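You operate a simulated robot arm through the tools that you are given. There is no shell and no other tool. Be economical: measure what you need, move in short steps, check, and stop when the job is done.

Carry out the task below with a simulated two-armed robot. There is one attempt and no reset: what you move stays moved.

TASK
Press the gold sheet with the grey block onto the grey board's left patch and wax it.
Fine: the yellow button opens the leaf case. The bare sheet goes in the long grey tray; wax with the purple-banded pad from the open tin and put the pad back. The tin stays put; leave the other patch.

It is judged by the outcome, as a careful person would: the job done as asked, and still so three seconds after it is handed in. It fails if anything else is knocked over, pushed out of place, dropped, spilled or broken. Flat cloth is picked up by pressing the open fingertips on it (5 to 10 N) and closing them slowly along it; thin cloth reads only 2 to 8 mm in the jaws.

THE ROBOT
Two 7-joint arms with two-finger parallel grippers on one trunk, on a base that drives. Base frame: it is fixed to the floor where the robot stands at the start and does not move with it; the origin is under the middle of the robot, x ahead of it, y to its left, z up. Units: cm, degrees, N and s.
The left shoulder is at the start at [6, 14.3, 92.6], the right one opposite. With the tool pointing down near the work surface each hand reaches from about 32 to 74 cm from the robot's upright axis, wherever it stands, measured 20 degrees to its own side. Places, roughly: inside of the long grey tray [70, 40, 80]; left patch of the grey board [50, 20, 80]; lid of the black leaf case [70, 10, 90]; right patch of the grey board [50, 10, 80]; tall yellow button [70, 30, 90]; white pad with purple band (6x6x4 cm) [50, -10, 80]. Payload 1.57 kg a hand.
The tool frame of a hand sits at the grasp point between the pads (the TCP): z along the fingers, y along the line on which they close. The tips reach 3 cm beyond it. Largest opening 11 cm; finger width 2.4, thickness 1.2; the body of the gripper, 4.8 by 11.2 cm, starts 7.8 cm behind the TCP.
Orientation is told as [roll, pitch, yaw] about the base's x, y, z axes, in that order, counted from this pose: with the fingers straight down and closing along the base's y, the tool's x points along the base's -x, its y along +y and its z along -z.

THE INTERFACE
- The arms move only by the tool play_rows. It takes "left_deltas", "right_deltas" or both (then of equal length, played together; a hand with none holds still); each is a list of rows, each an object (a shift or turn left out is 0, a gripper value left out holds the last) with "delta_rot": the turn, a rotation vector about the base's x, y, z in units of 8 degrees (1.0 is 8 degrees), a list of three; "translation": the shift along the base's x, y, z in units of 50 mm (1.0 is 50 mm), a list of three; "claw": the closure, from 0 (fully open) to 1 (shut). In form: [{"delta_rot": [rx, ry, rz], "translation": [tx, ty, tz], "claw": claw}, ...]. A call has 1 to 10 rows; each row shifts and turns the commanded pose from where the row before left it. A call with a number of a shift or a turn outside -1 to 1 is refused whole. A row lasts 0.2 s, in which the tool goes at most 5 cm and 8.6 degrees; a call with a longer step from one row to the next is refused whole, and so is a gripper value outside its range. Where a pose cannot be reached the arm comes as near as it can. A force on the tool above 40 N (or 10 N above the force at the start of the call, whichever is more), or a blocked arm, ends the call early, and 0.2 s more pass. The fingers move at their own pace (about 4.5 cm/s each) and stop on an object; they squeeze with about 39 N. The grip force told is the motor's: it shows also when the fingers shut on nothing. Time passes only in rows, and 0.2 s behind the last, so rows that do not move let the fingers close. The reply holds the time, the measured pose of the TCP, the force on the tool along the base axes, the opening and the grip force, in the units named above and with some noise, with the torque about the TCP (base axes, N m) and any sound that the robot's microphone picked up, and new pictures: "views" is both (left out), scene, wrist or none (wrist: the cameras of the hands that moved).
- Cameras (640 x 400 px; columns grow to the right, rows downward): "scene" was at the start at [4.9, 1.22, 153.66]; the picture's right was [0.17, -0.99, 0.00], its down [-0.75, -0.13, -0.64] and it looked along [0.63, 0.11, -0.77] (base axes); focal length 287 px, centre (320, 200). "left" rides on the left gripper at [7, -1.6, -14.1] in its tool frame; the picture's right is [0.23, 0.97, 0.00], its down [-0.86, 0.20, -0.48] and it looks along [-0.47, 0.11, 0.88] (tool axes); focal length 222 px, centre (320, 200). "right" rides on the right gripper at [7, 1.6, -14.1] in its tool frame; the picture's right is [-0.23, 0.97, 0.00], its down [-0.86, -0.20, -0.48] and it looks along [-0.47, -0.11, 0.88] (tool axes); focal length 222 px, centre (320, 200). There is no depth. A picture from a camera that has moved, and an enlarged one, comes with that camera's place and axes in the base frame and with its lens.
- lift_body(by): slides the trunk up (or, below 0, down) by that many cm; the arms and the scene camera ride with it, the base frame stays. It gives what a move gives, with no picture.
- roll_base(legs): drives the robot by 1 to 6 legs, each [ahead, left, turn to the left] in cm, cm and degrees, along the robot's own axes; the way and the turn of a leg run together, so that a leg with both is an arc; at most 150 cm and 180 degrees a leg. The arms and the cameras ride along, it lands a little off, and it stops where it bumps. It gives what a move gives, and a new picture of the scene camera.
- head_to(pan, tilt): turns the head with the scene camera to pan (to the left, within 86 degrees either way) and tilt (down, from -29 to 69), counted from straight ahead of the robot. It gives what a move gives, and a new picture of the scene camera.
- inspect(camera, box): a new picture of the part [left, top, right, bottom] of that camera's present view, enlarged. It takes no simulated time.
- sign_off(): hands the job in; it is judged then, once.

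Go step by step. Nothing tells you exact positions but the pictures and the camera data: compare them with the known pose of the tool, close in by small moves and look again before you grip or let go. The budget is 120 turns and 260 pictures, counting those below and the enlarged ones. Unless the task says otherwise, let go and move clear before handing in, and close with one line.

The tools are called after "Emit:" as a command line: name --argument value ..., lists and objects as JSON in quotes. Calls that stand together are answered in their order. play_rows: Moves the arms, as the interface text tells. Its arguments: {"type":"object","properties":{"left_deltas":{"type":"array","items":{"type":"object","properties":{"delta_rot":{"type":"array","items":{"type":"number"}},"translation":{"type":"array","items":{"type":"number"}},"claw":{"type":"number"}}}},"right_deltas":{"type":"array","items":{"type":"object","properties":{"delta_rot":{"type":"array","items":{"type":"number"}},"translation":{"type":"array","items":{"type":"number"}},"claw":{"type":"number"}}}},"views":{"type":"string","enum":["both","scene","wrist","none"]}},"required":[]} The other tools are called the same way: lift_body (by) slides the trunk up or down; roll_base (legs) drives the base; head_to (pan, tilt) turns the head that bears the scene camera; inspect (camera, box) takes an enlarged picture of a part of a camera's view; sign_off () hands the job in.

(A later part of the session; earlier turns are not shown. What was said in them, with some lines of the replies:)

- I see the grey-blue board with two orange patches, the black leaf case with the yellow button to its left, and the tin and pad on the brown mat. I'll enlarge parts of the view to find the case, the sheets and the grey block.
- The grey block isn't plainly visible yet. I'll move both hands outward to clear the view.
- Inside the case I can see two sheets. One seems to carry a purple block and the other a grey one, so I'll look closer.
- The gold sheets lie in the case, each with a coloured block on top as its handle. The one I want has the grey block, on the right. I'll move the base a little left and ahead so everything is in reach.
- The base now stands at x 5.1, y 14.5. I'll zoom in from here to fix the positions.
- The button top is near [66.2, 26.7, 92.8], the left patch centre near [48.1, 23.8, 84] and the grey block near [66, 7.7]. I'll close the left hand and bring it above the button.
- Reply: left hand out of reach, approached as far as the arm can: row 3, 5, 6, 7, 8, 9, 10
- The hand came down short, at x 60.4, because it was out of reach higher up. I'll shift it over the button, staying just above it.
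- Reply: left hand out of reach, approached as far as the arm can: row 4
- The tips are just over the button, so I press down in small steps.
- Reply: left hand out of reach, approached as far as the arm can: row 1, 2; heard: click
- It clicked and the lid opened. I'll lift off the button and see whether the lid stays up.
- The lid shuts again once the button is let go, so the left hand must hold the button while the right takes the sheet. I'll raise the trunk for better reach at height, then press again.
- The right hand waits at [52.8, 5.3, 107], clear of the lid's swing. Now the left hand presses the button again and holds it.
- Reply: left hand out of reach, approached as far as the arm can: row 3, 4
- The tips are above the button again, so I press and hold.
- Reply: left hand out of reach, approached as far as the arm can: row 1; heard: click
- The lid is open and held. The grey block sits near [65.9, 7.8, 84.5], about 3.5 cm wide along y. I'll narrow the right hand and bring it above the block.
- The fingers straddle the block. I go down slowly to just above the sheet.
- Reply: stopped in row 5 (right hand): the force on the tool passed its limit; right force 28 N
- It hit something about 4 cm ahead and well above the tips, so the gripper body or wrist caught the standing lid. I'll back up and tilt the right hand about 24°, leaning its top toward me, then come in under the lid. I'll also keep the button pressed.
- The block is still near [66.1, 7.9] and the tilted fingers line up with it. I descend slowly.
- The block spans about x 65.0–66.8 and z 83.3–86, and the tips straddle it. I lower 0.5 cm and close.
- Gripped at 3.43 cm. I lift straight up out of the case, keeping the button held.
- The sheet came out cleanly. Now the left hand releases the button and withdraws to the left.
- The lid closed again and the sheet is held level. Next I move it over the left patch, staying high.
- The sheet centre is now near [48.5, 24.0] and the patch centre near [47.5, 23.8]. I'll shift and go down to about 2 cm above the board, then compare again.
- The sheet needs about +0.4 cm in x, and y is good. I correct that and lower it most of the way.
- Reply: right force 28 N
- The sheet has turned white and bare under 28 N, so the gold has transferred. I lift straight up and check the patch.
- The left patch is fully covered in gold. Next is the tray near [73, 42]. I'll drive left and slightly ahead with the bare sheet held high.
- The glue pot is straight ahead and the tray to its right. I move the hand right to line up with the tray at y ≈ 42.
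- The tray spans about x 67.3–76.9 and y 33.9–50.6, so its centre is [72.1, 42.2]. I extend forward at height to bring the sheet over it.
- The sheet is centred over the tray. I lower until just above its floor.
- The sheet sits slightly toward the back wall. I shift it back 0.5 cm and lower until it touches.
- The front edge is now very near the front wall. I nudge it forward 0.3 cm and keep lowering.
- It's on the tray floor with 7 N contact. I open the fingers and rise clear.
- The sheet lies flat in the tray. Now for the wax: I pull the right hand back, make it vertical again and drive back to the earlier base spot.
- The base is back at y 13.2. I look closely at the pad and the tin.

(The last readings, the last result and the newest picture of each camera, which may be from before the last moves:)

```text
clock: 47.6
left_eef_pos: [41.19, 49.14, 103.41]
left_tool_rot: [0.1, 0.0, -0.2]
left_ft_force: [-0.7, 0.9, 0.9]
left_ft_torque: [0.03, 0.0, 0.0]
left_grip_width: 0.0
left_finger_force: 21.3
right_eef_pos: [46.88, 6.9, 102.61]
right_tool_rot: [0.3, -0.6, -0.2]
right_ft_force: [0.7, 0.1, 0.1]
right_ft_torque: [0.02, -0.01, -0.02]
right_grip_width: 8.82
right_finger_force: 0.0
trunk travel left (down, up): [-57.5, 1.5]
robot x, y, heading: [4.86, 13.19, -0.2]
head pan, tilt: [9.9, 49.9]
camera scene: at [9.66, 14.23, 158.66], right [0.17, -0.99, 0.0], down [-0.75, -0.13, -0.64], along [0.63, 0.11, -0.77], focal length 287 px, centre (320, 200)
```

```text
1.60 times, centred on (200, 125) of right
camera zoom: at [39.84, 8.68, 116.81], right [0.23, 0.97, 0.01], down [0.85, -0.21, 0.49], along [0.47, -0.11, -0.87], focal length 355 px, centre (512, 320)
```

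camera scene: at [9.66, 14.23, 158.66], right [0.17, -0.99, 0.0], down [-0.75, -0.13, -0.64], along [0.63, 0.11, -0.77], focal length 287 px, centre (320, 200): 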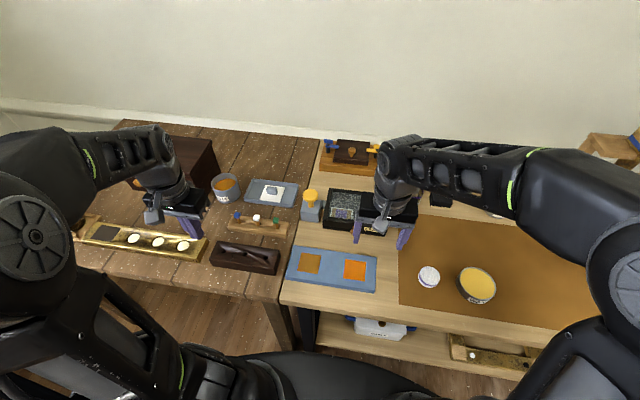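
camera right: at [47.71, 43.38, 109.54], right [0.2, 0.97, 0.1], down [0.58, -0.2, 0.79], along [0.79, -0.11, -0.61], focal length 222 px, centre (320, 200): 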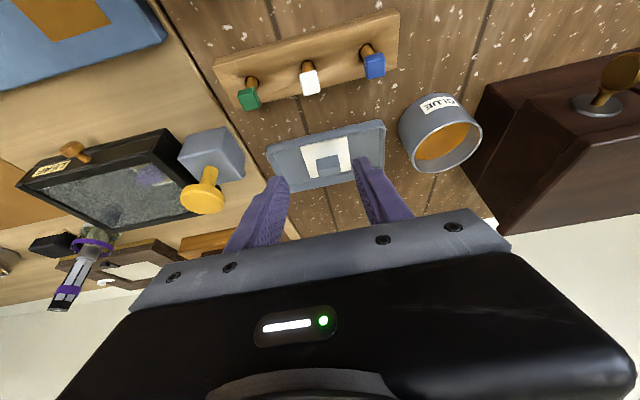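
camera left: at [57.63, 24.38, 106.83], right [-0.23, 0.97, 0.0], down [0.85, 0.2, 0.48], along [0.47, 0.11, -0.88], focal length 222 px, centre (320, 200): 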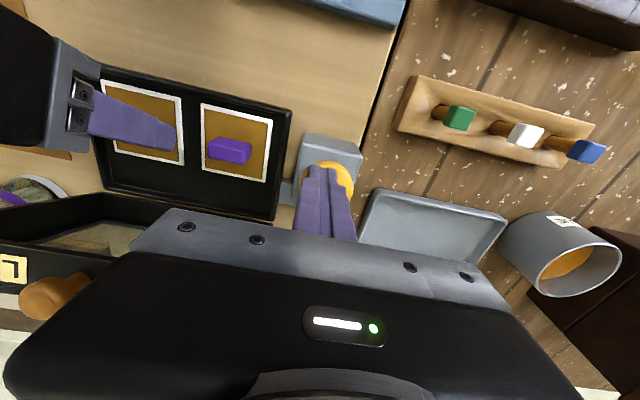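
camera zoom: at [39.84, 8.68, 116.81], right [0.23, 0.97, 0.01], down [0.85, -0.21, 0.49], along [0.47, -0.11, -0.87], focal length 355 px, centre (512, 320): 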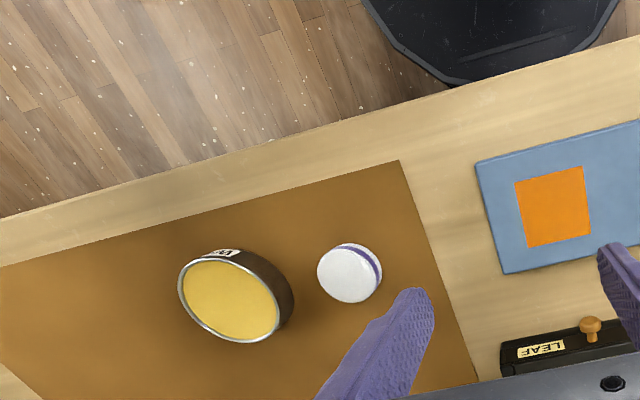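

The pad is near [48.7, -9.1] and the tin near [48.1, -21.5]. I open the right hand and move over the pad.

Emit:
play_rows --right_deltas '[{"translation": [0.08, -0.8, 0], "claw": 0.1}, {"translation": [0.08, -0.8, 0]}, {"translation": [0.08, -0.8, -0.2]}, {"translation": [0.08, -0.8, -0.4], "delta_rot": [0, 0.06, 0]}, {"translation": [0, 0, -0.4]}, {"translation": [0, 0, 0]}]' --views "both"

Emit:
inspect --camera "right" --box '[180, 80, 460, 255]'

```text
clock: 49.0
left_eef_pos: [41.26, 49.19, 103.56]
left_tool_rot: [0.0, -0.1, -0.2]
left_ft_force: [-0.9, -0.6, -0.3]
left_ft_torque: [-0.01, 0.0, 0.0]
left_grip_width: 0.0
left_finger_force: 21.3
right_eef_pos: [48.59, -8.76, 97.72]
right_tool_rot: [0.2, 0.0, -0.3]
right_ft_force: [-0.7, -0.5, -0.1]
right_ft_torque: [0.02, 0.0, 0.04]
right_grip_width: 9.91
right_finger_force: 0.1
trunk travel left (down, up): [-57.5, 1.5]
robot x, y, heading: [4.52, 13.13, -0.3]
head pan, tilt: [9.9, 49.9]
camera scene: at [9.64, 14.32, 158.66], right [0.17, -0.99, 0.0], down [-0.75, -0.13, -0.64], along [0.63, 0.11, -0.77], focal length 287 px, centre (320, 200)
camera right: at [41.65, -7.15, 112.02], right [0.23, 0.97, 0.0], down [0.85, -0.2, 0.48], along [0.47, -0.11, -0.88], focal length 222 px, centre (320, 200)
```

scene: 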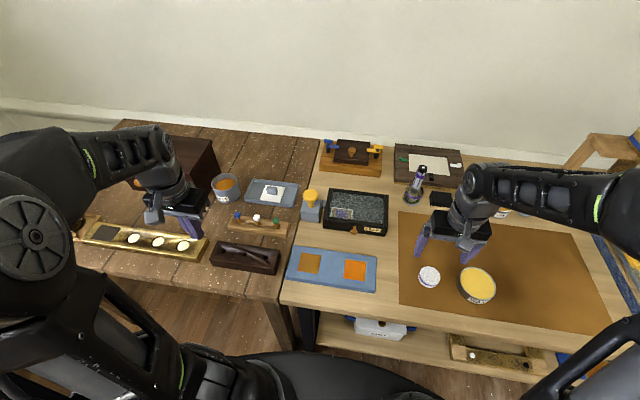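
right: 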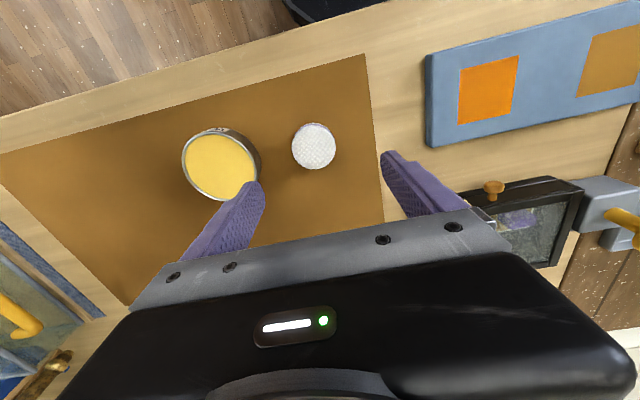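

```text
2.29 times, centred on (320, 168) of right
camera zoom: at [41.65, -7.15, 112.02], right [0.23, 0.97, 0.0], down [0.85, -0.2, 0.48], along [0.47, -0.11, -0.88], focal length 508 px, centre (320, 274)
```

zoom: 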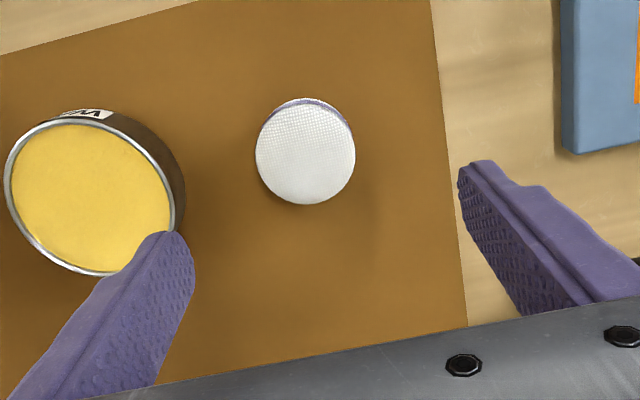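

The pad centre is [48.5, -9.5]. I set the opening to 8 cm so I don't touch the tin, align, and lower halfway.

Emit:
play_rows --right_deltas '[{"translation": [0, -0.15, -0.3], "claw": 0.28}, {"translation": [0, 0, -0.5]}, {"translation": [0, 0, -0.5]}, {"translation": [0, 0, -0.3]}, {"translation": [0, 0, 0]}]' --views "none"

Emit:
inspect --camera "right" --box '[180, 80, 460, 255]'

Emit:
inspect --camera "scene" --box '[390, 220, 520, 300]'

```text
clock: 50.2
left_eef_pos: [41.27, 49.21, 103.5]
left_tool_rot: [0.0, -0.1, -0.3]
left_ft_force: [0.4, -0.5, -0.1]
left_ft_torque: [0.0, 0.02, -0.03]
left_grip_width: 0.0
left_finger_force: 20.8
right_eef_pos: [48.55, -9.6, 89.65]
right_tool_rot: [0.3, -0.1, -0.3]
right_ft_force: [0.4, -0.1, -0.5]
right_ft_torque: [0.01, -0.01, 0.02]
right_grip_width: 7.91
right_finger_force: 0.0
trunk travel left (down, up): [-57.5, 1.5]
robot x, y, heading: [4.72, 13.26, -0.5]
head pan, tilt: [9.9, 49.9]
```

```text
2.29 times, centred on (320, 168) of right
camera zoom: at [41.55, -7.98, 103.79], right [0.23, 0.97, 0.0], down [0.85, -0.2, 0.48], along [0.47, -0.11, -0.88], focal length 508 px, centre (320, 274)
```

zoom: 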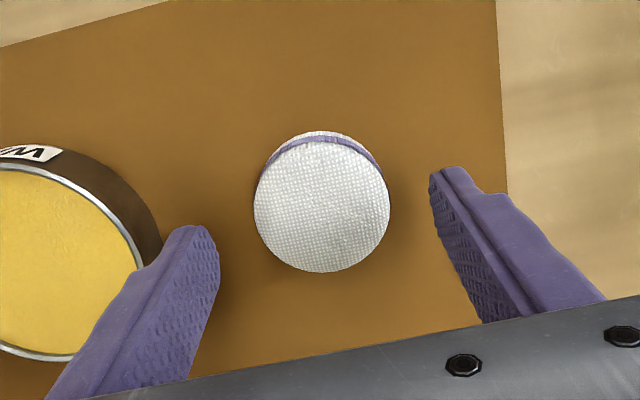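

```text
4.92 times, centred on (455, 260) of scene
camera zoom: at [9.65, 14.34, 158.66], right [0.17, -0.99, 0.0], down [-0.75, -0.13, -0.64], along [0.63, 0.11, -0.77], focal length 1411 px, centre (-345, -95)
```

zoom: 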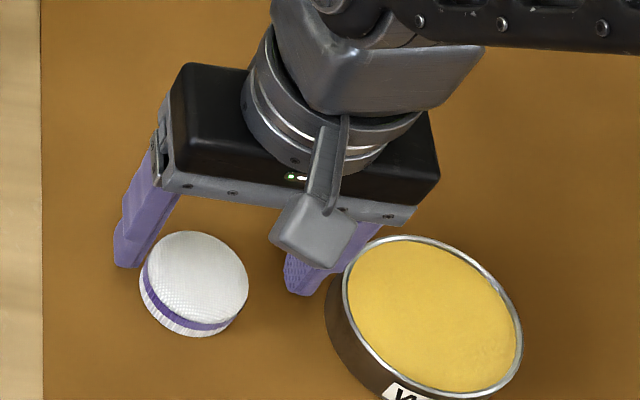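

Aligned and clear of the tin. I lower so the tips reach the pad's middle and close on it.

Emit:
play_rows --right_deltas '[{"translation": [-0.02, 0.01, -0.3]}, {"translation": [0, 0, -0.25]}, {"translation": [0, 0, 0], "claw": 0.4}, {"translation": [0, 0, 0], "claw": 0.5}, {"translation": [0, 0, 0], "claw": 0.8}, {"translation": [0, 0, 0]}, {"translation": [0, 0, 0]}]' --views "none"

Emit:
inspect --camera "right" --box '[180, 80, 460, 255]'

```text
clock: 51.9
left_eef_pos: [41.19, 49.19, 103.51]
left_tool_rot: [0.1, 0.0, -0.3]
left_ft_force: [-0.2, -0.9, -1.0]
left_ft_torque: [-0.05, -0.02, -0.01]
left_grip_width: 0.0
left_finger_force: 21.1
right_eef_pos: [48.47, -9.72, 86.75]
right_tool_rot: [0.3, -0.2, -0.3]
right_ft_force: [-0.2, 0.2, -0.3]
right_ft_torque: [0.02, 0.01, 0.01]
right_grip_width: 5.17
right_finger_force: 38.4
trunk travel left (down, up): [-57.5, 1.5]
robot x, y, heading: [4.48, 12.78, 0.1]
head pan, tilt: [9.9, 49.9]
```

```text
2.29 times, centred on (320, 168) of right
camera zoom: at [41.55, -8.02, 101.09], right [0.23, 0.97, 0.0], down [0.85, -0.2, 0.48], along [0.47, -0.11, -0.88], focal length 508 px, centre (320, 274)
```

zoom: 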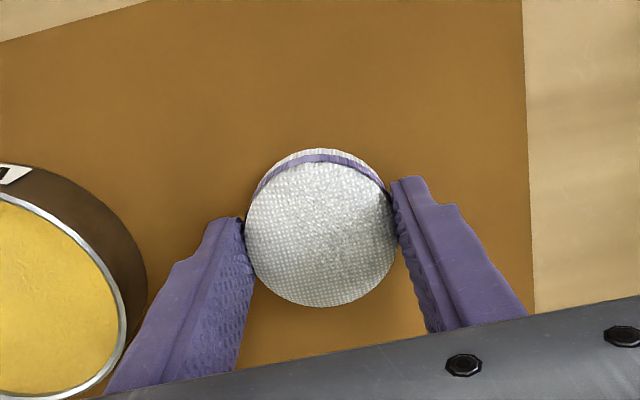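

Gripped at 5.17 cm. The pad's home is TCP [48.47, -9.7, 86.75]. I lift it and go above the tin.

Emit:
play_rows --right_deltas '[{"translation": [0, 0, 0.3]}, {"translation": [0, 0, 0.6]}, {"translation": [0, 0, 0.7]}, {"translation": [0, 0, 0.7]}, {"translation": [0, -0.8, 0]}, {"translation": [0, -0.8, 0]}, {"translation": [0, -0.75, 0]}, {"translation": [0, 0, 0]}]' --views "wrist"

Emit:
inspect --camera "right" --box '[180, 50, 460, 225]'

Emit:
inspect --camera "scene" --box '[400, 210, 560, 310]'

```text
clock: 53.6
left_eef_pos: [41.23, 49.28, 103.53]
left_tool_rot: [0.0, 0.0, -0.3]
left_ft_force: [-0.9, 1.1, 0.1]
left_ft_torque: [0.02, 0.0, 0.0]
left_grip_width: 0.02
left_finger_force: 21.2
right_eef_pos: [48.56, -21.13, 98.43]
right_tool_rot: [0.2, -0.1, -0.2]
right_ft_force: [0.3, 0.8, -0.6]
right_ft_torque: [0.0, 0.02, 0.02]
right_grip_width: 5.18
right_finger_force: 39.1
trunk travel left (down, up): [-57.5, 1.5]
robot x, y, heading: [4.79, 13.12, -0.1]
head pan, tilt: [9.9, 49.9]
camera right: at [41.53, -19.47, 112.75], right [0.23, 0.97, 0.0], down [0.85, -0.2, 0.48], along [0.47, -0.11, -0.88], focal length 222 px, centre (320, 200)
```

right: 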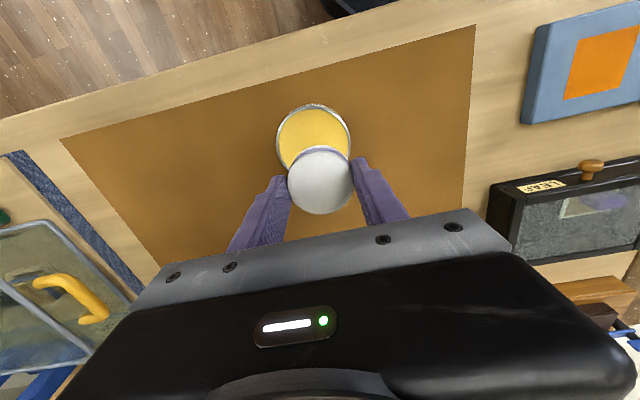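

```text
2.29 times, centred on (320, 138) of right
camera zoom: at [41.53, -19.47, 112.75], right [0.23, 0.97, 0.0], down [0.85, -0.2, 0.48], along [0.47, -0.11, -0.88], focal length 508 px, centre (320, 343)
```

zoom: 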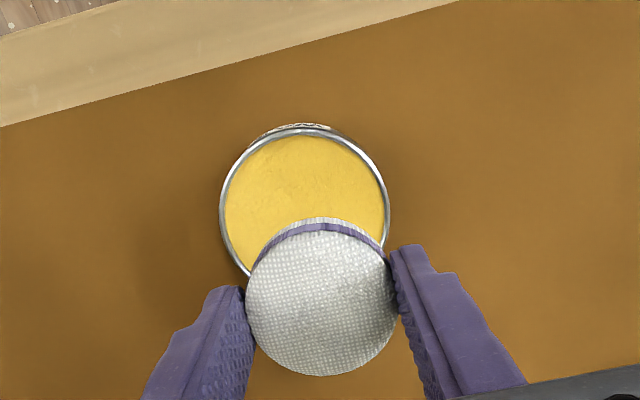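

```text
4.00 times, centred on (480, 260) of scene
camera zoom: at [9.67, 14.4, 158.66], right [0.17, -0.99, 0.0], down [-0.75, -0.13, -0.64], along [0.63, 0.11, -0.77], focal length 1146 px, centre (-320, -40)
```

zoom: 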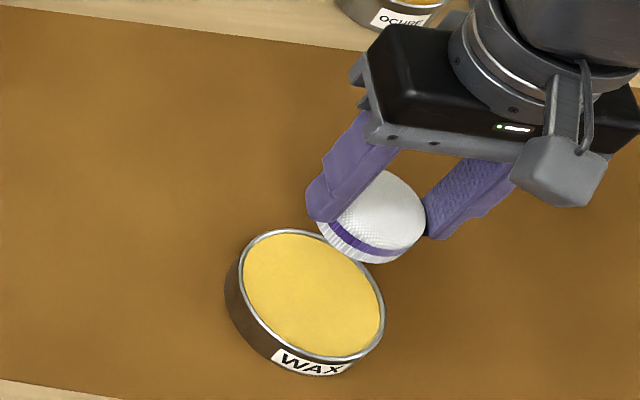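

The tin centre is near [48.2, -21.8], with its rim at about 85.5. I align and lower to just above the wax.

Emit:
play_rows --right_deltas '[{"translation": [-0.07, -0.134, -0.3]}, {"translation": [0, 0, -0.5]}, {"translation": [0, 0, -0.4]}, {"translation": [0, 0, -0.2]}, {"translation": [0, 0, 0]}]' --views "none"

Emit:
inspect --camera "right" --box '[180, 50, 460, 225]'

Emit:
inspect --camera "scene" --box '[420, 230, 540, 305]'

```text
clock: 54.9
left_eef_pos: [41.39, 49.25, 103.63]
left_tool_rot: [0.0, -0.1, -0.3]
left_ft_force: [0.1, -0.3, 0.8]
left_ft_torque: [-0.02, 0.04, -0.02]
left_grip_width: 0.0
left_finger_force: 21.6
right_eef_pos: [48.24, -22.05, 91.29]
right_tool_rot: [0.2, -0.2, -0.2]
right_ft_force: [0.4, 0.1, -0.9]
right_ft_torque: [-0.01, 0.01, -0.01]
right_grip_width: 5.16
right_finger_force: 39.1
trunk travel left (down, up): [-57.5, 1.5]
robot x, y, heading: [4.79, 13.41, -0.3]
head pan, tilt: [9.9, 49.9]
```

```text
2.29 times, centred on (320, 138) of right
camera zoom: at [41.24, -20.4, 105.56], right [0.23, 0.97, 0.0], down [0.85, -0.2, 0.48], along [0.47, -0.11, -0.88], focal length 508 px, centre (320, 343)
```

zoom: 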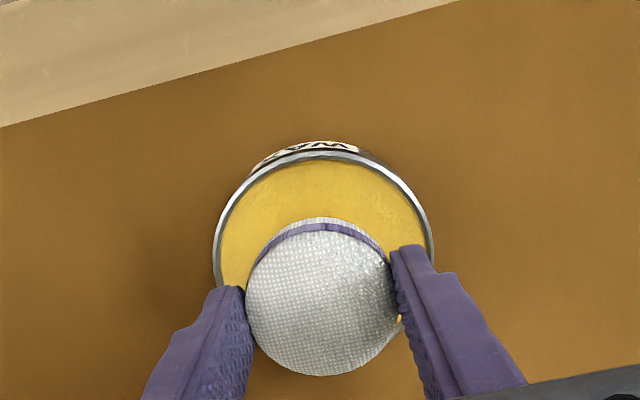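

```text
5.33 times, centred on (480, 268) of scene
camera zoom: at [9.65, 14.33, 158.66], right [0.17, -0.99, 0.0], down [-0.75, -0.13, -0.64], along [0.63, 0.11, -0.77], focal length 1528 px, centre (-533, -160)
```

zoom: 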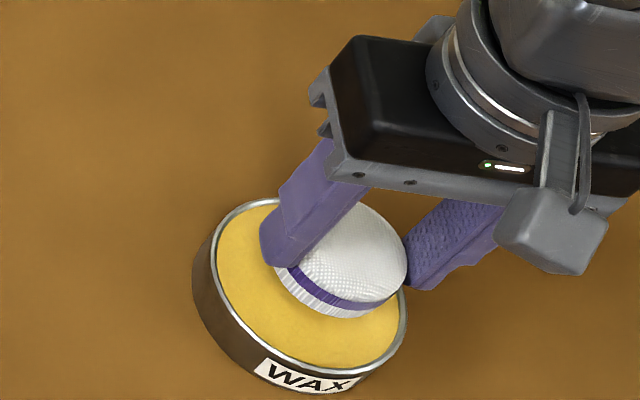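

The pad is well inside the tin outline. I lower gently into the wax.

Emit:
play_rows --right_deltas '[{"translation": [0, 0.03, -0.15]}, {"translation": [0, 0, -0.08]}, {"translation": [0, 0, -0.08]}, {"translation": [0, 0, 0]}]' --views "none"

Emit:
inspect --camera "scene" --box '[420, 230, 540, 305]'

```text
clock: 55.9
left_eef_pos: [41.3, 49.21, 103.43]
left_tool_rot: [0.0, 0.0, -0.3]
left_ft_force: [-0.4, 0.7, -0.2]
left_ft_torque: [0.0, 0.0, 0.0]
left_grip_width: 0.01
left_finger_force: 21.3
right_eef_pos: [48.11, -22.03, 89.86]
right_tool_rot: [0.2, -0.1, -0.3]
right_ft_force: [0.6, -0.2, -0.9]
right_ft_torque: [0.04, 0.0, 0.02]
right_grip_width: 5.15
right_finger_force: 38.7
trunk travel left (down, up): [-57.5, 1.5]
robot x, y, heading: [4.71, 13.15, -0.3]
head pan, tilt: [9.9, 49.9]
```

```text
5.33 times, centred on (480, 268) of scene
camera zoom: at [9.66, 14.34, 158.66], right [0.17, -0.99, 0.0], down [-0.75, -0.13, -0.64], along [0.63, 0.11, -0.77], focal length 1528 px, centre (-533, -160)
```

zoom: 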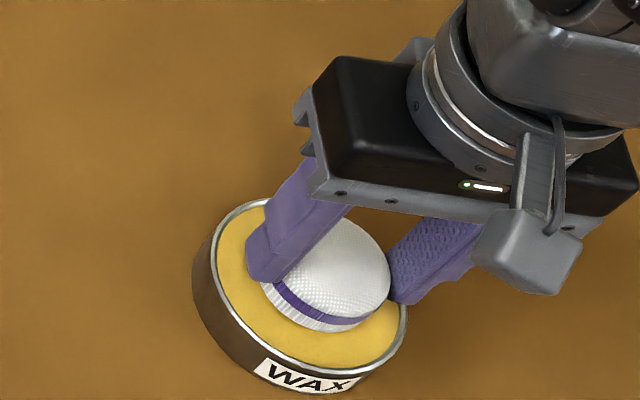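

No contact yet. I go down in small steps.

Emit:
play_rows --right_deltas '[{"translation": [0, 0.02, -0.06]}, {"translation": [0, 0, -0.06]}, {"translation": [0, 0, 0]}]' --views "none"

```text
clock: 56.8
left_eef_pos: [41.13, 49.22, 103.54]
left_tool_rot: [-0.1, -0.1, -0.3]
left_ft_force: [-0.6, 0.4, 0.9]
left_ft_torque: [0.04, 0.02, 0.0]
left_grip_width: 0.0
left_finger_force: 21.4
right_eef_pos: [48.06, -21.81, 89.6]
right_tool_rot: [0.0, -0.5, -0.4]
right_ft_force: [-6.9, 1.9, 23.0]
right_ft_torque: [0.26, 0.38, 0.07]
right_grip_width: 5.15
right_finger_force: 39.4
trunk travel left (down, up): [-57.5, 1.5]
robot x, y, heading: [4.82, 13.12, -0.1]
head pan, tilt: [9.9, 49.9]
stopped in row 3 (right hand): the force on the tool passed its limit (the readings are from after the stop); the commanded pose is now the measured one
```

It touched the wax firmly at TCP z 89.6. I lift out and check the pad and tin.

Emit:
play_rows --right_deltas '[{"translation": [0, 0, 0.02]}, {"translation": [0, 0, 0.1]}, {"translation": [0, 0, 0.4]}, {"translation": [0, 0, 0.6]}, {"translation": [0, 0, 0.6]}, {"translation": [0, 0, 0]}]' --views "none"

Emit:
inspect --camera "scene" --box '[420, 220, 560, 308]'

```text
clock: 58.2
left_eef_pos: [41.36, 49.2, 103.54]
left_tool_rot: [0.1, 0.0, -0.3]
left_ft_force: [0.8, 0.0, 0.8]
left_ft_torque: [-0.02, -0.01, 0.02]
left_grip_width: 0.0
left_finger_force: 21.4
right_eef_pos: [48.22, -22.01, 98.0]
right_tool_rot: [0.1, -0.2, -0.3]
right_ft_force: [0.0, 0.4, -0.2]
right_ft_torque: [-0.01, 0.04, -0.01]
right_grip_width: 5.16
right_finger_force: 38.9
trunk travel left (down, up): [-57.5, 1.5]
robot x, y, heading: [4.73, 13.4, -0.2]
head pan, tilt: [9.9, 49.9]
```

```text
4.55 times, centred on (490, 264) of scene
camera zoom: at [9.68, 14.32, 158.66], right [0.17, -0.99, 0.0], down [-0.75, -0.13, -0.64], along [0.63, 0.11, -0.77], focal length 1302 px, centre (-453, -91)
```

zoom: 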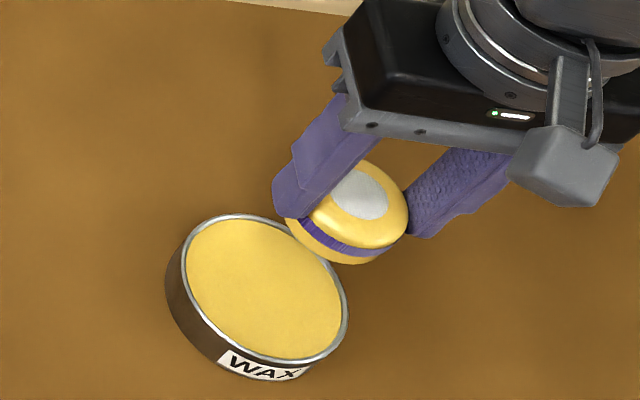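

The pad has turned yellow with wax and the tin hasn't moved. I carry the pad over to the gold patch.

Emit:
play_rows --right_deltas '[{"translation": [-0.012, 0.914, 0]}, {"translation": [-0.012, 0.914, 0]}, {"translation": [-0.012, 0.914, 0]}, {"translation": [-0.012, 0.914, 0]}, {"translation": [-0.012, 0.914, 0]}, {"translation": [-0.012, 0.914, 0]}, {"translation": [-0.012, 0.914, 0]}, {"translation": [-0.012, 0.914, 0]}, {"translation": [-0.012, 0.914, 0]}, {"translation": [-0.012, 0.914, 0]}]' --views "none"

Emit:
play_rows --right_deltas '[{"translation": [0, 0, -0.4]}, {"translation": [0, 0, -0.4]}, {"translation": [0, 0, -0.2]}, {"translation": [0, 0, 0]}]' --views "wrist"

Emit:
inspect --camera "left" --box '[0, 40, 240, 190]'

Emit:
inspect --camera "right" --box '[180, 50, 460, 225]'

```text
clock: 60.4
left_eef_pos: [41.25, 49.27, 103.41]
left_tool_rot: [0.0, 0.0, -0.2]
left_ft_force: [-0.6, 0.1, 0.0]
left_ft_torque: [-0.03, 0.02, -0.02]
left_grip_width: 0.0
left_finger_force: 21.3
right_eef_pos: [47.67, 23.59, 97.95]
right_tool_rot: [0.1, -0.2, -0.3]
right_ft_force: [0.5, 1.1, -0.5]
right_ft_torque: [-0.01, 0.04, 0.03]
right_grip_width: 5.16
right_finger_force: 39.4
trunk travel left (down, up): [-57.5, 1.5]
robot x, y, heading: [4.62, 13.01, -0.2]
head pan, tilt: [9.9, 49.9]
```

```text
clock: 61.4
left_eef_pos: [41.4, 49.24, 103.42]
left_tool_rot: [0.0, 0.1, -0.3]
left_ft_force: [-0.8, -0.5, -0.3]
left_ft_torque: [-0.01, 0.03, 0.03]
left_grip_width: 0.0
left_finger_force: 20.8
right_eef_pos: [47.76, 23.67, 92.87]
right_tool_rot: [0.0, -0.5, -0.3]
right_ft_force: [-0.4, 0.7, 0.2]
right_ft_torque: [0.01, -0.02, 0.03]
right_grip_width: 5.18
right_finger_force: 39.3
trunk travel left (down, up): [-57.5, 1.5]
robot x, y, heading: [4.47, 12.92, -0.3]
head pan, tilt: [9.9, 49.9]
camera right: at [40.68, 25.42, 107.04], right [0.23, 0.97, 0.0], down [0.85, -0.2, 0.48], along [0.47, -0.11, -0.88], focal length 222 px, centre (320, 200)
```

right: 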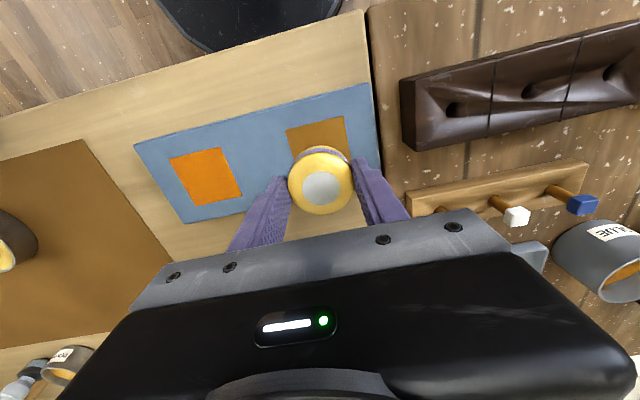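

```text
2.67 times, centred on (120, 115) of left
camera zoom: at [34.31, 47.56, 117.64], right [-0.22, 0.97, 0.0], down [0.86, 0.2, 0.48], along [0.47, 0.11, -0.88], focal length 592 px, centre (853, 427)
```

zoom: 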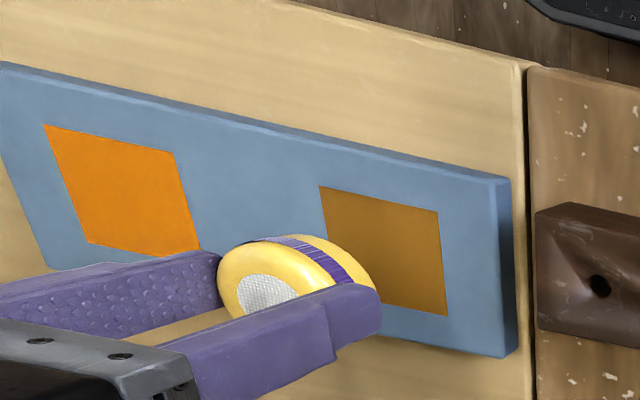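

```text
2.29 times, centred on (320, 138) of right
camera zoom: at [40.68, 25.42, 107.04], right [0.23, 0.97, 0.0], down [0.85, -0.2, 0.48], along [0.47, -0.11, -0.88], focal length 508 px, centre (320, 343)
```

zoom: 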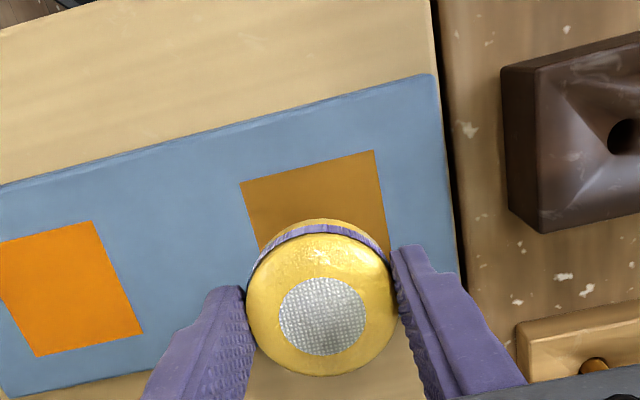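

The patch centre is [47.5, 24.0]. I align and lower onto it.

Emit:
play_rows --right_deltas '[{"translation": [-0.04, 0.06, -0.3]}, {"translation": [0, 0, -0.3]}, {"translation": [0, 0, -0.1]}, {"translation": [0, 0, -0.1]}, {"translation": [0, 0, -0.06]}, {"translation": [0, 0, 0]}]' --views "none"

Emit:
inspect --camera "left" --box '[0, 40, 240, 190]'

```text
clock: 62.8
left_eef_pos: [41.24, 49.18, 103.51]
left_tool_rot: [0.1, -0.1, -0.3]
left_ft_force: [-0.3, 0.2, 0.9]
left_ft_torque: [-0.01, 0.0, -0.01]
left_grip_width: 0.01
left_finger_force: 21.8
right_eef_pos: [47.45, 24.35, 88.84]
right_tool_rot: [0.3, -0.6, -0.3]
right_ft_force: [-0.4, -0.8, 19.6]
right_ft_torque: [-0.17, -0.18, 0.0]
right_grip_width: 5.16
right_finger_force: 39.1
trunk travel left (down, up): [-57.5, 1.5]
robot x, y, heading: [4.52, 13.31, -0.4]
head pan, tilt: [9.9, 49.9]
```

```text
2.67 times, centred on (120, 115) of left
camera zoom: at [34.21, 47.53, 117.71], right [-0.22, 0.97, 0.0], down [0.86, 0.19, 0.48], along [0.47, 0.11, -0.88], focal length 592 px, centre (853, 427)
```

zoom: 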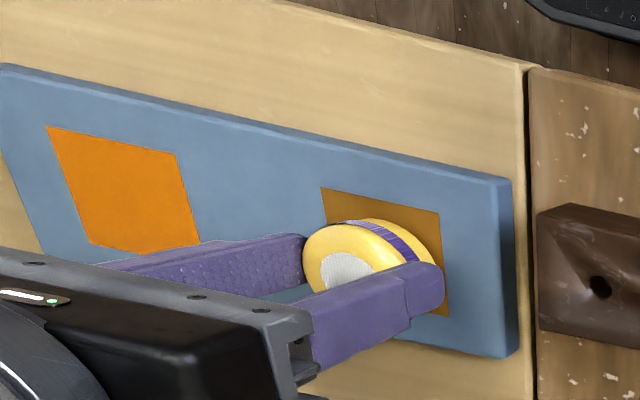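

The pad is on the patch with about 20 N. I ease off and rub in small strokes across the patch.

Emit:
play_rows --right_deltas '[{"translation": [0, 0, 0.025]}, {"translation": [-0.1, -0.05, 0]}, {"translation": [0, -0.12, 0]}, {"translation": [0.1, 0, 0]}, {"translation": [0.1, 0, 0]}, {"translation": [0, 0.12, 0]}, {"translation": [0, 0.1, 0]}, {"translation": [-0.1, 0, 0]}, {"translation": [-0.1, -0.05, 0]}, {"translation": [0, 0, 0]}]' --views "none"

Emit:
inspect --camera "left" --box '[0, 40, 240, 190]'

```text
clock: 65.0
left_eef_pos: [41.33, 49.22, 103.55]
left_tool_rot: [0.0, 0.0, -0.3]
left_ft_force: [0.0, 0.2, 0.0]
left_ft_torque: [0.02, 0.02, -0.02]
left_grip_width: 0.01
left_finger_force: 21.4
right_eef_pos: [47.0, 23.89, 88.83]
right_tool_rot: [0.1, -0.3, -0.3]
right_ft_force: [-0.3, 1.1, 2.6]
right_ft_torque: [0.09, -0.05, 0.07]
right_grip_width: 5.16
right_finger_force: 39.4
trunk travel left (down, up): [-57.5, 1.5]
robot x, y, heading: [4.84, 13.43, -0.3]
head pan, tilt: [9.9, 49.9]
```

```text
2.67 times, centred on (120, 115) of left
camera zoom: at [34.31, 47.59, 117.64], right [-0.22, 0.97, 0.0], down [0.86, 0.2, 0.48], along [0.47, 0.11, -0.88], focal length 592 px, centre (853, 427)
```

zoom: 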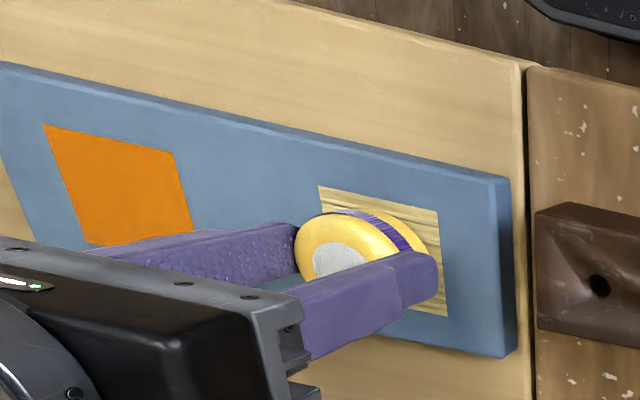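

The patch now shows a waxed sheen. I lift the pad and check the coverage.

Emit:
play_rows --right_deltas '[{"translation": [0, 0, 0.2]}, {"translation": [0, 0, 0.5]}, {"translation": [0, 0, 0.6]}, {"translation": [0, 0, 0.6]}, {"translation": [0, -0.6, 0]}, {"translation": [0, -0.8, 0]}, {"translation": [0, -0.8, 0]}, {"translation": [0, 0, 0]}]' --views "none"

Emit:
inspect --camera "left" --box '[0, 40, 240, 190]'

Emit:
inspect --camera "right" --box '[240, 30, 560, 230]'

```text
clock: 66.8
left_eef_pos: [41.29, 49.31, 103.6]
left_tool_rot: [0.0, 0.1, -0.3]
left_ft_force: [0.3, -0.3, -0.4]
left_ft_torque: [-0.02, -0.04, -0.04]
left_grip_width: 0.0
left_finger_force: 20.9
right_eef_pos: [46.76, 13.1, 98.22]
right_tool_rot: [0.2, -0.4, -0.3]
right_ft_force: [-0.2, -0.1, 0.5]
right_ft_torque: [-0.01, 0.04, 0.01]
right_grip_width: 5.14
right_finger_force: 39.0
trunk travel left (down, up): [-57.5, 1.5]
robot x, y, heading: [4.57, 13.19, -0.3]
head pan, tilt: [9.9, 49.9]
```

```text
2.67 times, centred on (120, 115) of left
camera zoom: at [34.3, 47.63, 117.62], right [-0.22, 0.97, 0.0], down [0.86, 0.2, 0.48], along [0.47, 0.11, -0.88], focal length 592 px, centre (853, 427)
```

zoom: 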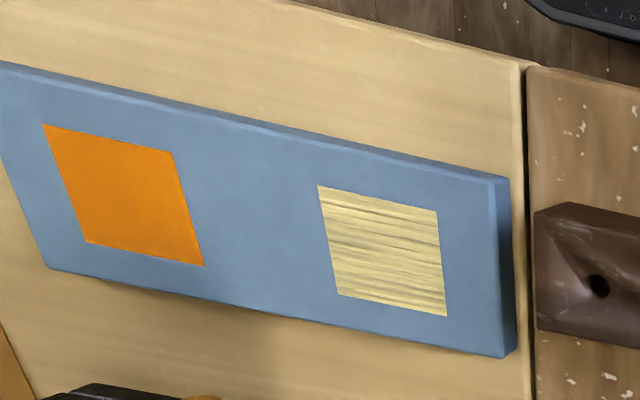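

```text
2.00 times, centred on (400, 130) of right
camera zoom: at [39.67, 14.73, 112.48], right [0.23, 0.97, 0.0], down [0.85, -0.2, 0.48], along [0.47, -0.11, -0.88], focal length 444 px, centre (160, 340)
```

zoom: 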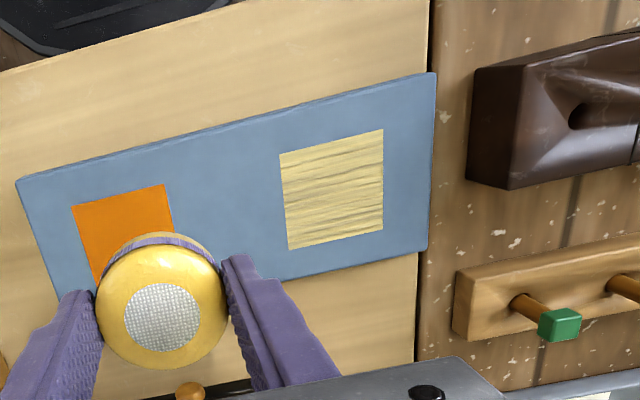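

The whole left patch is waxed, the right one is untouched and the board hasn't moved. I take the pad back to its spot.

Emit:
play_rows --right_deltas '[{"translation": [0.07, -0.91, 0]}, {"translation": [0.07, -0.91, 0]}, {"translation": [0.07, -0.91, 0]}, {"translation": [0.07, -0.91, 0]}, {"translation": [0.07, -0.91, 0]}, {"translation": [0, 0, -0.6]}, {"translation": [0, 0, -0.6]}, {"translation": [0, 0, -0.6]}, {"translation": [0, 0, -0.2]}, {"translation": [0, 0, 0]}]' --views "none"

Emit:
inspect --camera "right" --box '[140, 50, 460, 250]'

```text
clock: 69.0
left_eef_pos: [41.2, 49.18, 103.53]
left_tool_rot: [0.0, 0.1, -0.3]
left_ft_force: [1.0, -0.1, 0.1]
left_ft_torque: [0.0, 0.02, -0.01]
left_grip_width: 0.0
left_finger_force: 21.0
right_eef_pos: [48.69, -9.63, 88.26]
right_tool_rot: [0.1, -0.4, -0.2]
right_ft_force: [0.5, 0.0, 0.2]
right_ft_torque: [0.01, -0.04, -0.01]
right_grip_width: 5.16
right_finger_force: 39.0
trunk travel left (down, up): [-57.5, 1.5]
robot x, y, heading: [4.63, 13.13, -0.3]
head pan, tilt: [9.9, 49.9]
```

```text
2.00 times, centred on (300, 150) of right
camera zoom: at [41.69, -7.93, 102.4], right [0.23, 0.97, 0.0], down [0.85, -0.21, 0.48], along [0.47, -0.11, -0.88], focal length 444 px, centre (360, 300)
```

zoom: 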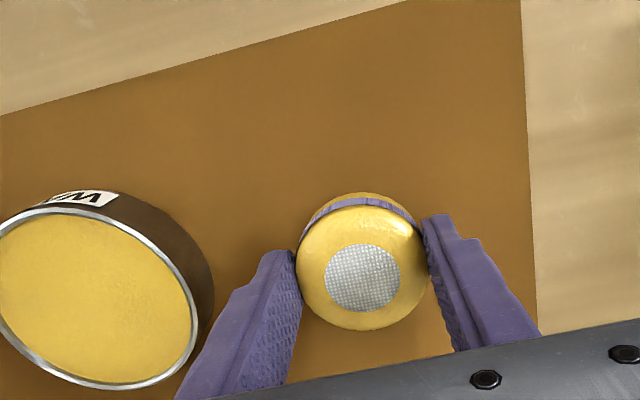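

The pad is 1.5 cm above its home spot. I lower until it touches, open to 8 cm as before, and rise.

Emit:
play_rows --right_deltas '[{"translation": [-0.03, 0, -0.15]}, {"translation": [0, 0, -0.1]}, {"translation": [0, 0, -0.06]}, {"translation": [0, 0, 0]}]' --views "none"

```text
clock: 70.0
left_eef_pos: [41.28, 49.26, 103.55]
left_tool_rot: [0.0, -0.1, -0.3]
left_ft_force: [-0.8, 0.1, 0.2]
left_ft_torque: [-0.02, 0.0, -0.03]
left_grip_width: 0.0
left_finger_force: 21.8
right_eef_pos: [48.43, -9.52, 86.85]
right_tool_rot: [0.1, -0.5, -0.3]
right_ft_force: [-1.3, 0.7, 11.5]
right_ft_torque: [0.16, 0.05, 0.03]
right_grip_width: 5.15
right_finger_force: 38.9
trunk travel left (down, up): [-57.5, 1.5]
robot x, y, heading: [4.99, 13.01, -0.1]
head pan, tilt: [9.9, 49.9]
```

It's on the mat with 11 N contact. I release and lift clear.

Emit:
play_rows --right_deltas '[{"translation": [0, 0, 0.01], "claw": 0.4}, {"claw": 0.28}, {"translation": [0, 0, 0]}, {"translation": [0, 0, 0.4]}, {"translation": [0, 0, 0.7]}, {"translation": [0, 0, 0.7]}, {"translation": [0, 0, 0.7]}, {"translation": [-0.4, -0.5, 0.2]}, {"translation": [-0.4, -0.7, 0]}, {"translation": [-0.2, -0.7, 0]}]' --views "scene"

Emit:
inspect --camera "scene" --box '[220, 150, 530, 330]'

Emit:
inspect --camera "scene" --box '[390, 240, 520, 320]'

```text
clock: 72.2
left_eef_pos: [41.29, 49.09, 103.44]
left_tool_rot: [0.0, 0.0, -0.3]
left_ft_force: [1.0, 0.3, -0.1]
left_ft_torque: [0.0, -0.03, -0.02]
left_grip_width: 0.0
left_finger_force: 21.5
right_eef_pos: [43.34, -19.32, 100.14]
right_tool_rot: [0.0, -0.4, -0.4]
right_ft_force: [-0.1, -0.2, -1.0]
right_ft_torque: [0.01, 0.0, -0.03]
right_grip_width: 7.92
right_finger_force: 0.1
trunk travel left (down, up): [-57.5, 1.5]
robot x, y, heading: [5.08, 12.87, -0.2]
head pan, tilt: [9.9, 49.9]
camera scene: at [9.63, 14.27, 158.66], right [0.17, -0.99, 0.0], down [-0.75, -0.13, -0.64], along [0.63, 0.11, -0.77], focal length 287 px, centre (320, 200)
```

scene: 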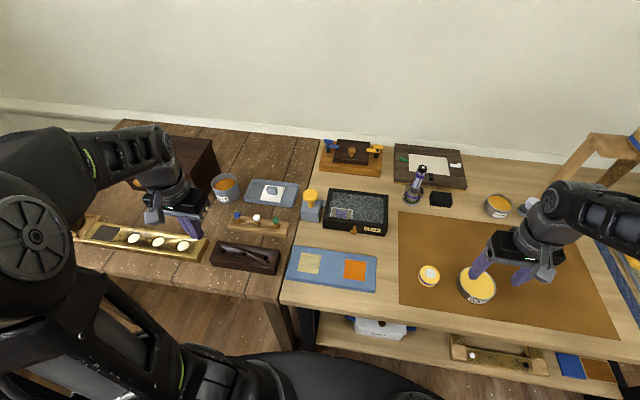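

```text
2.06 times, centred on (375, 240) of scene
camera zoom: at [9.63, 14.27, 158.66], right [0.17, -0.99, 0.0], down [-0.75, -0.13, -0.64], along [0.63, 0.11, -0.77], focal length 592 px, centre (206, 117)
```

zoom: 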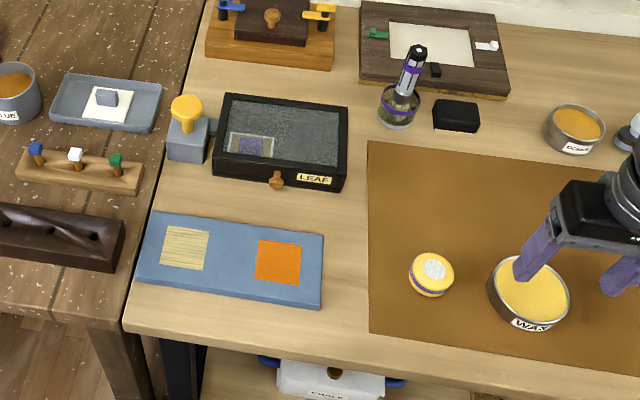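

```text
4.92 times, centred on (455, 280) of scene
camera zoom: at [9.63, 14.27, 158.66], right [0.17, -0.99, 0.0], down [-0.75, -0.13, -0.64], along [0.63, 0.11, -0.77], focal length 1411 px, centre (-345, -194)
```

zoom: 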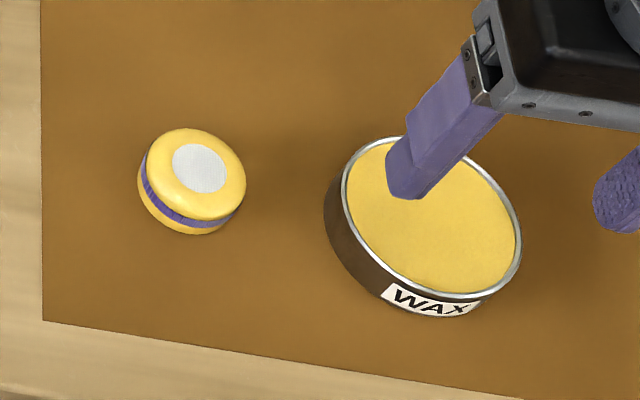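

The left patch is gilded and waxed, the bare sheet is in the grey tray, the case is shut, and the pad and tin are in their places with both hands clear. I'm handing in.

Emit:
sign_off

```text
The job is handed in.
```

The left patch of the grey board is gilded and waxed, the bare sheet lies in the long grey tray, and the pad is back in its place. The tin and the right patch are as they were.
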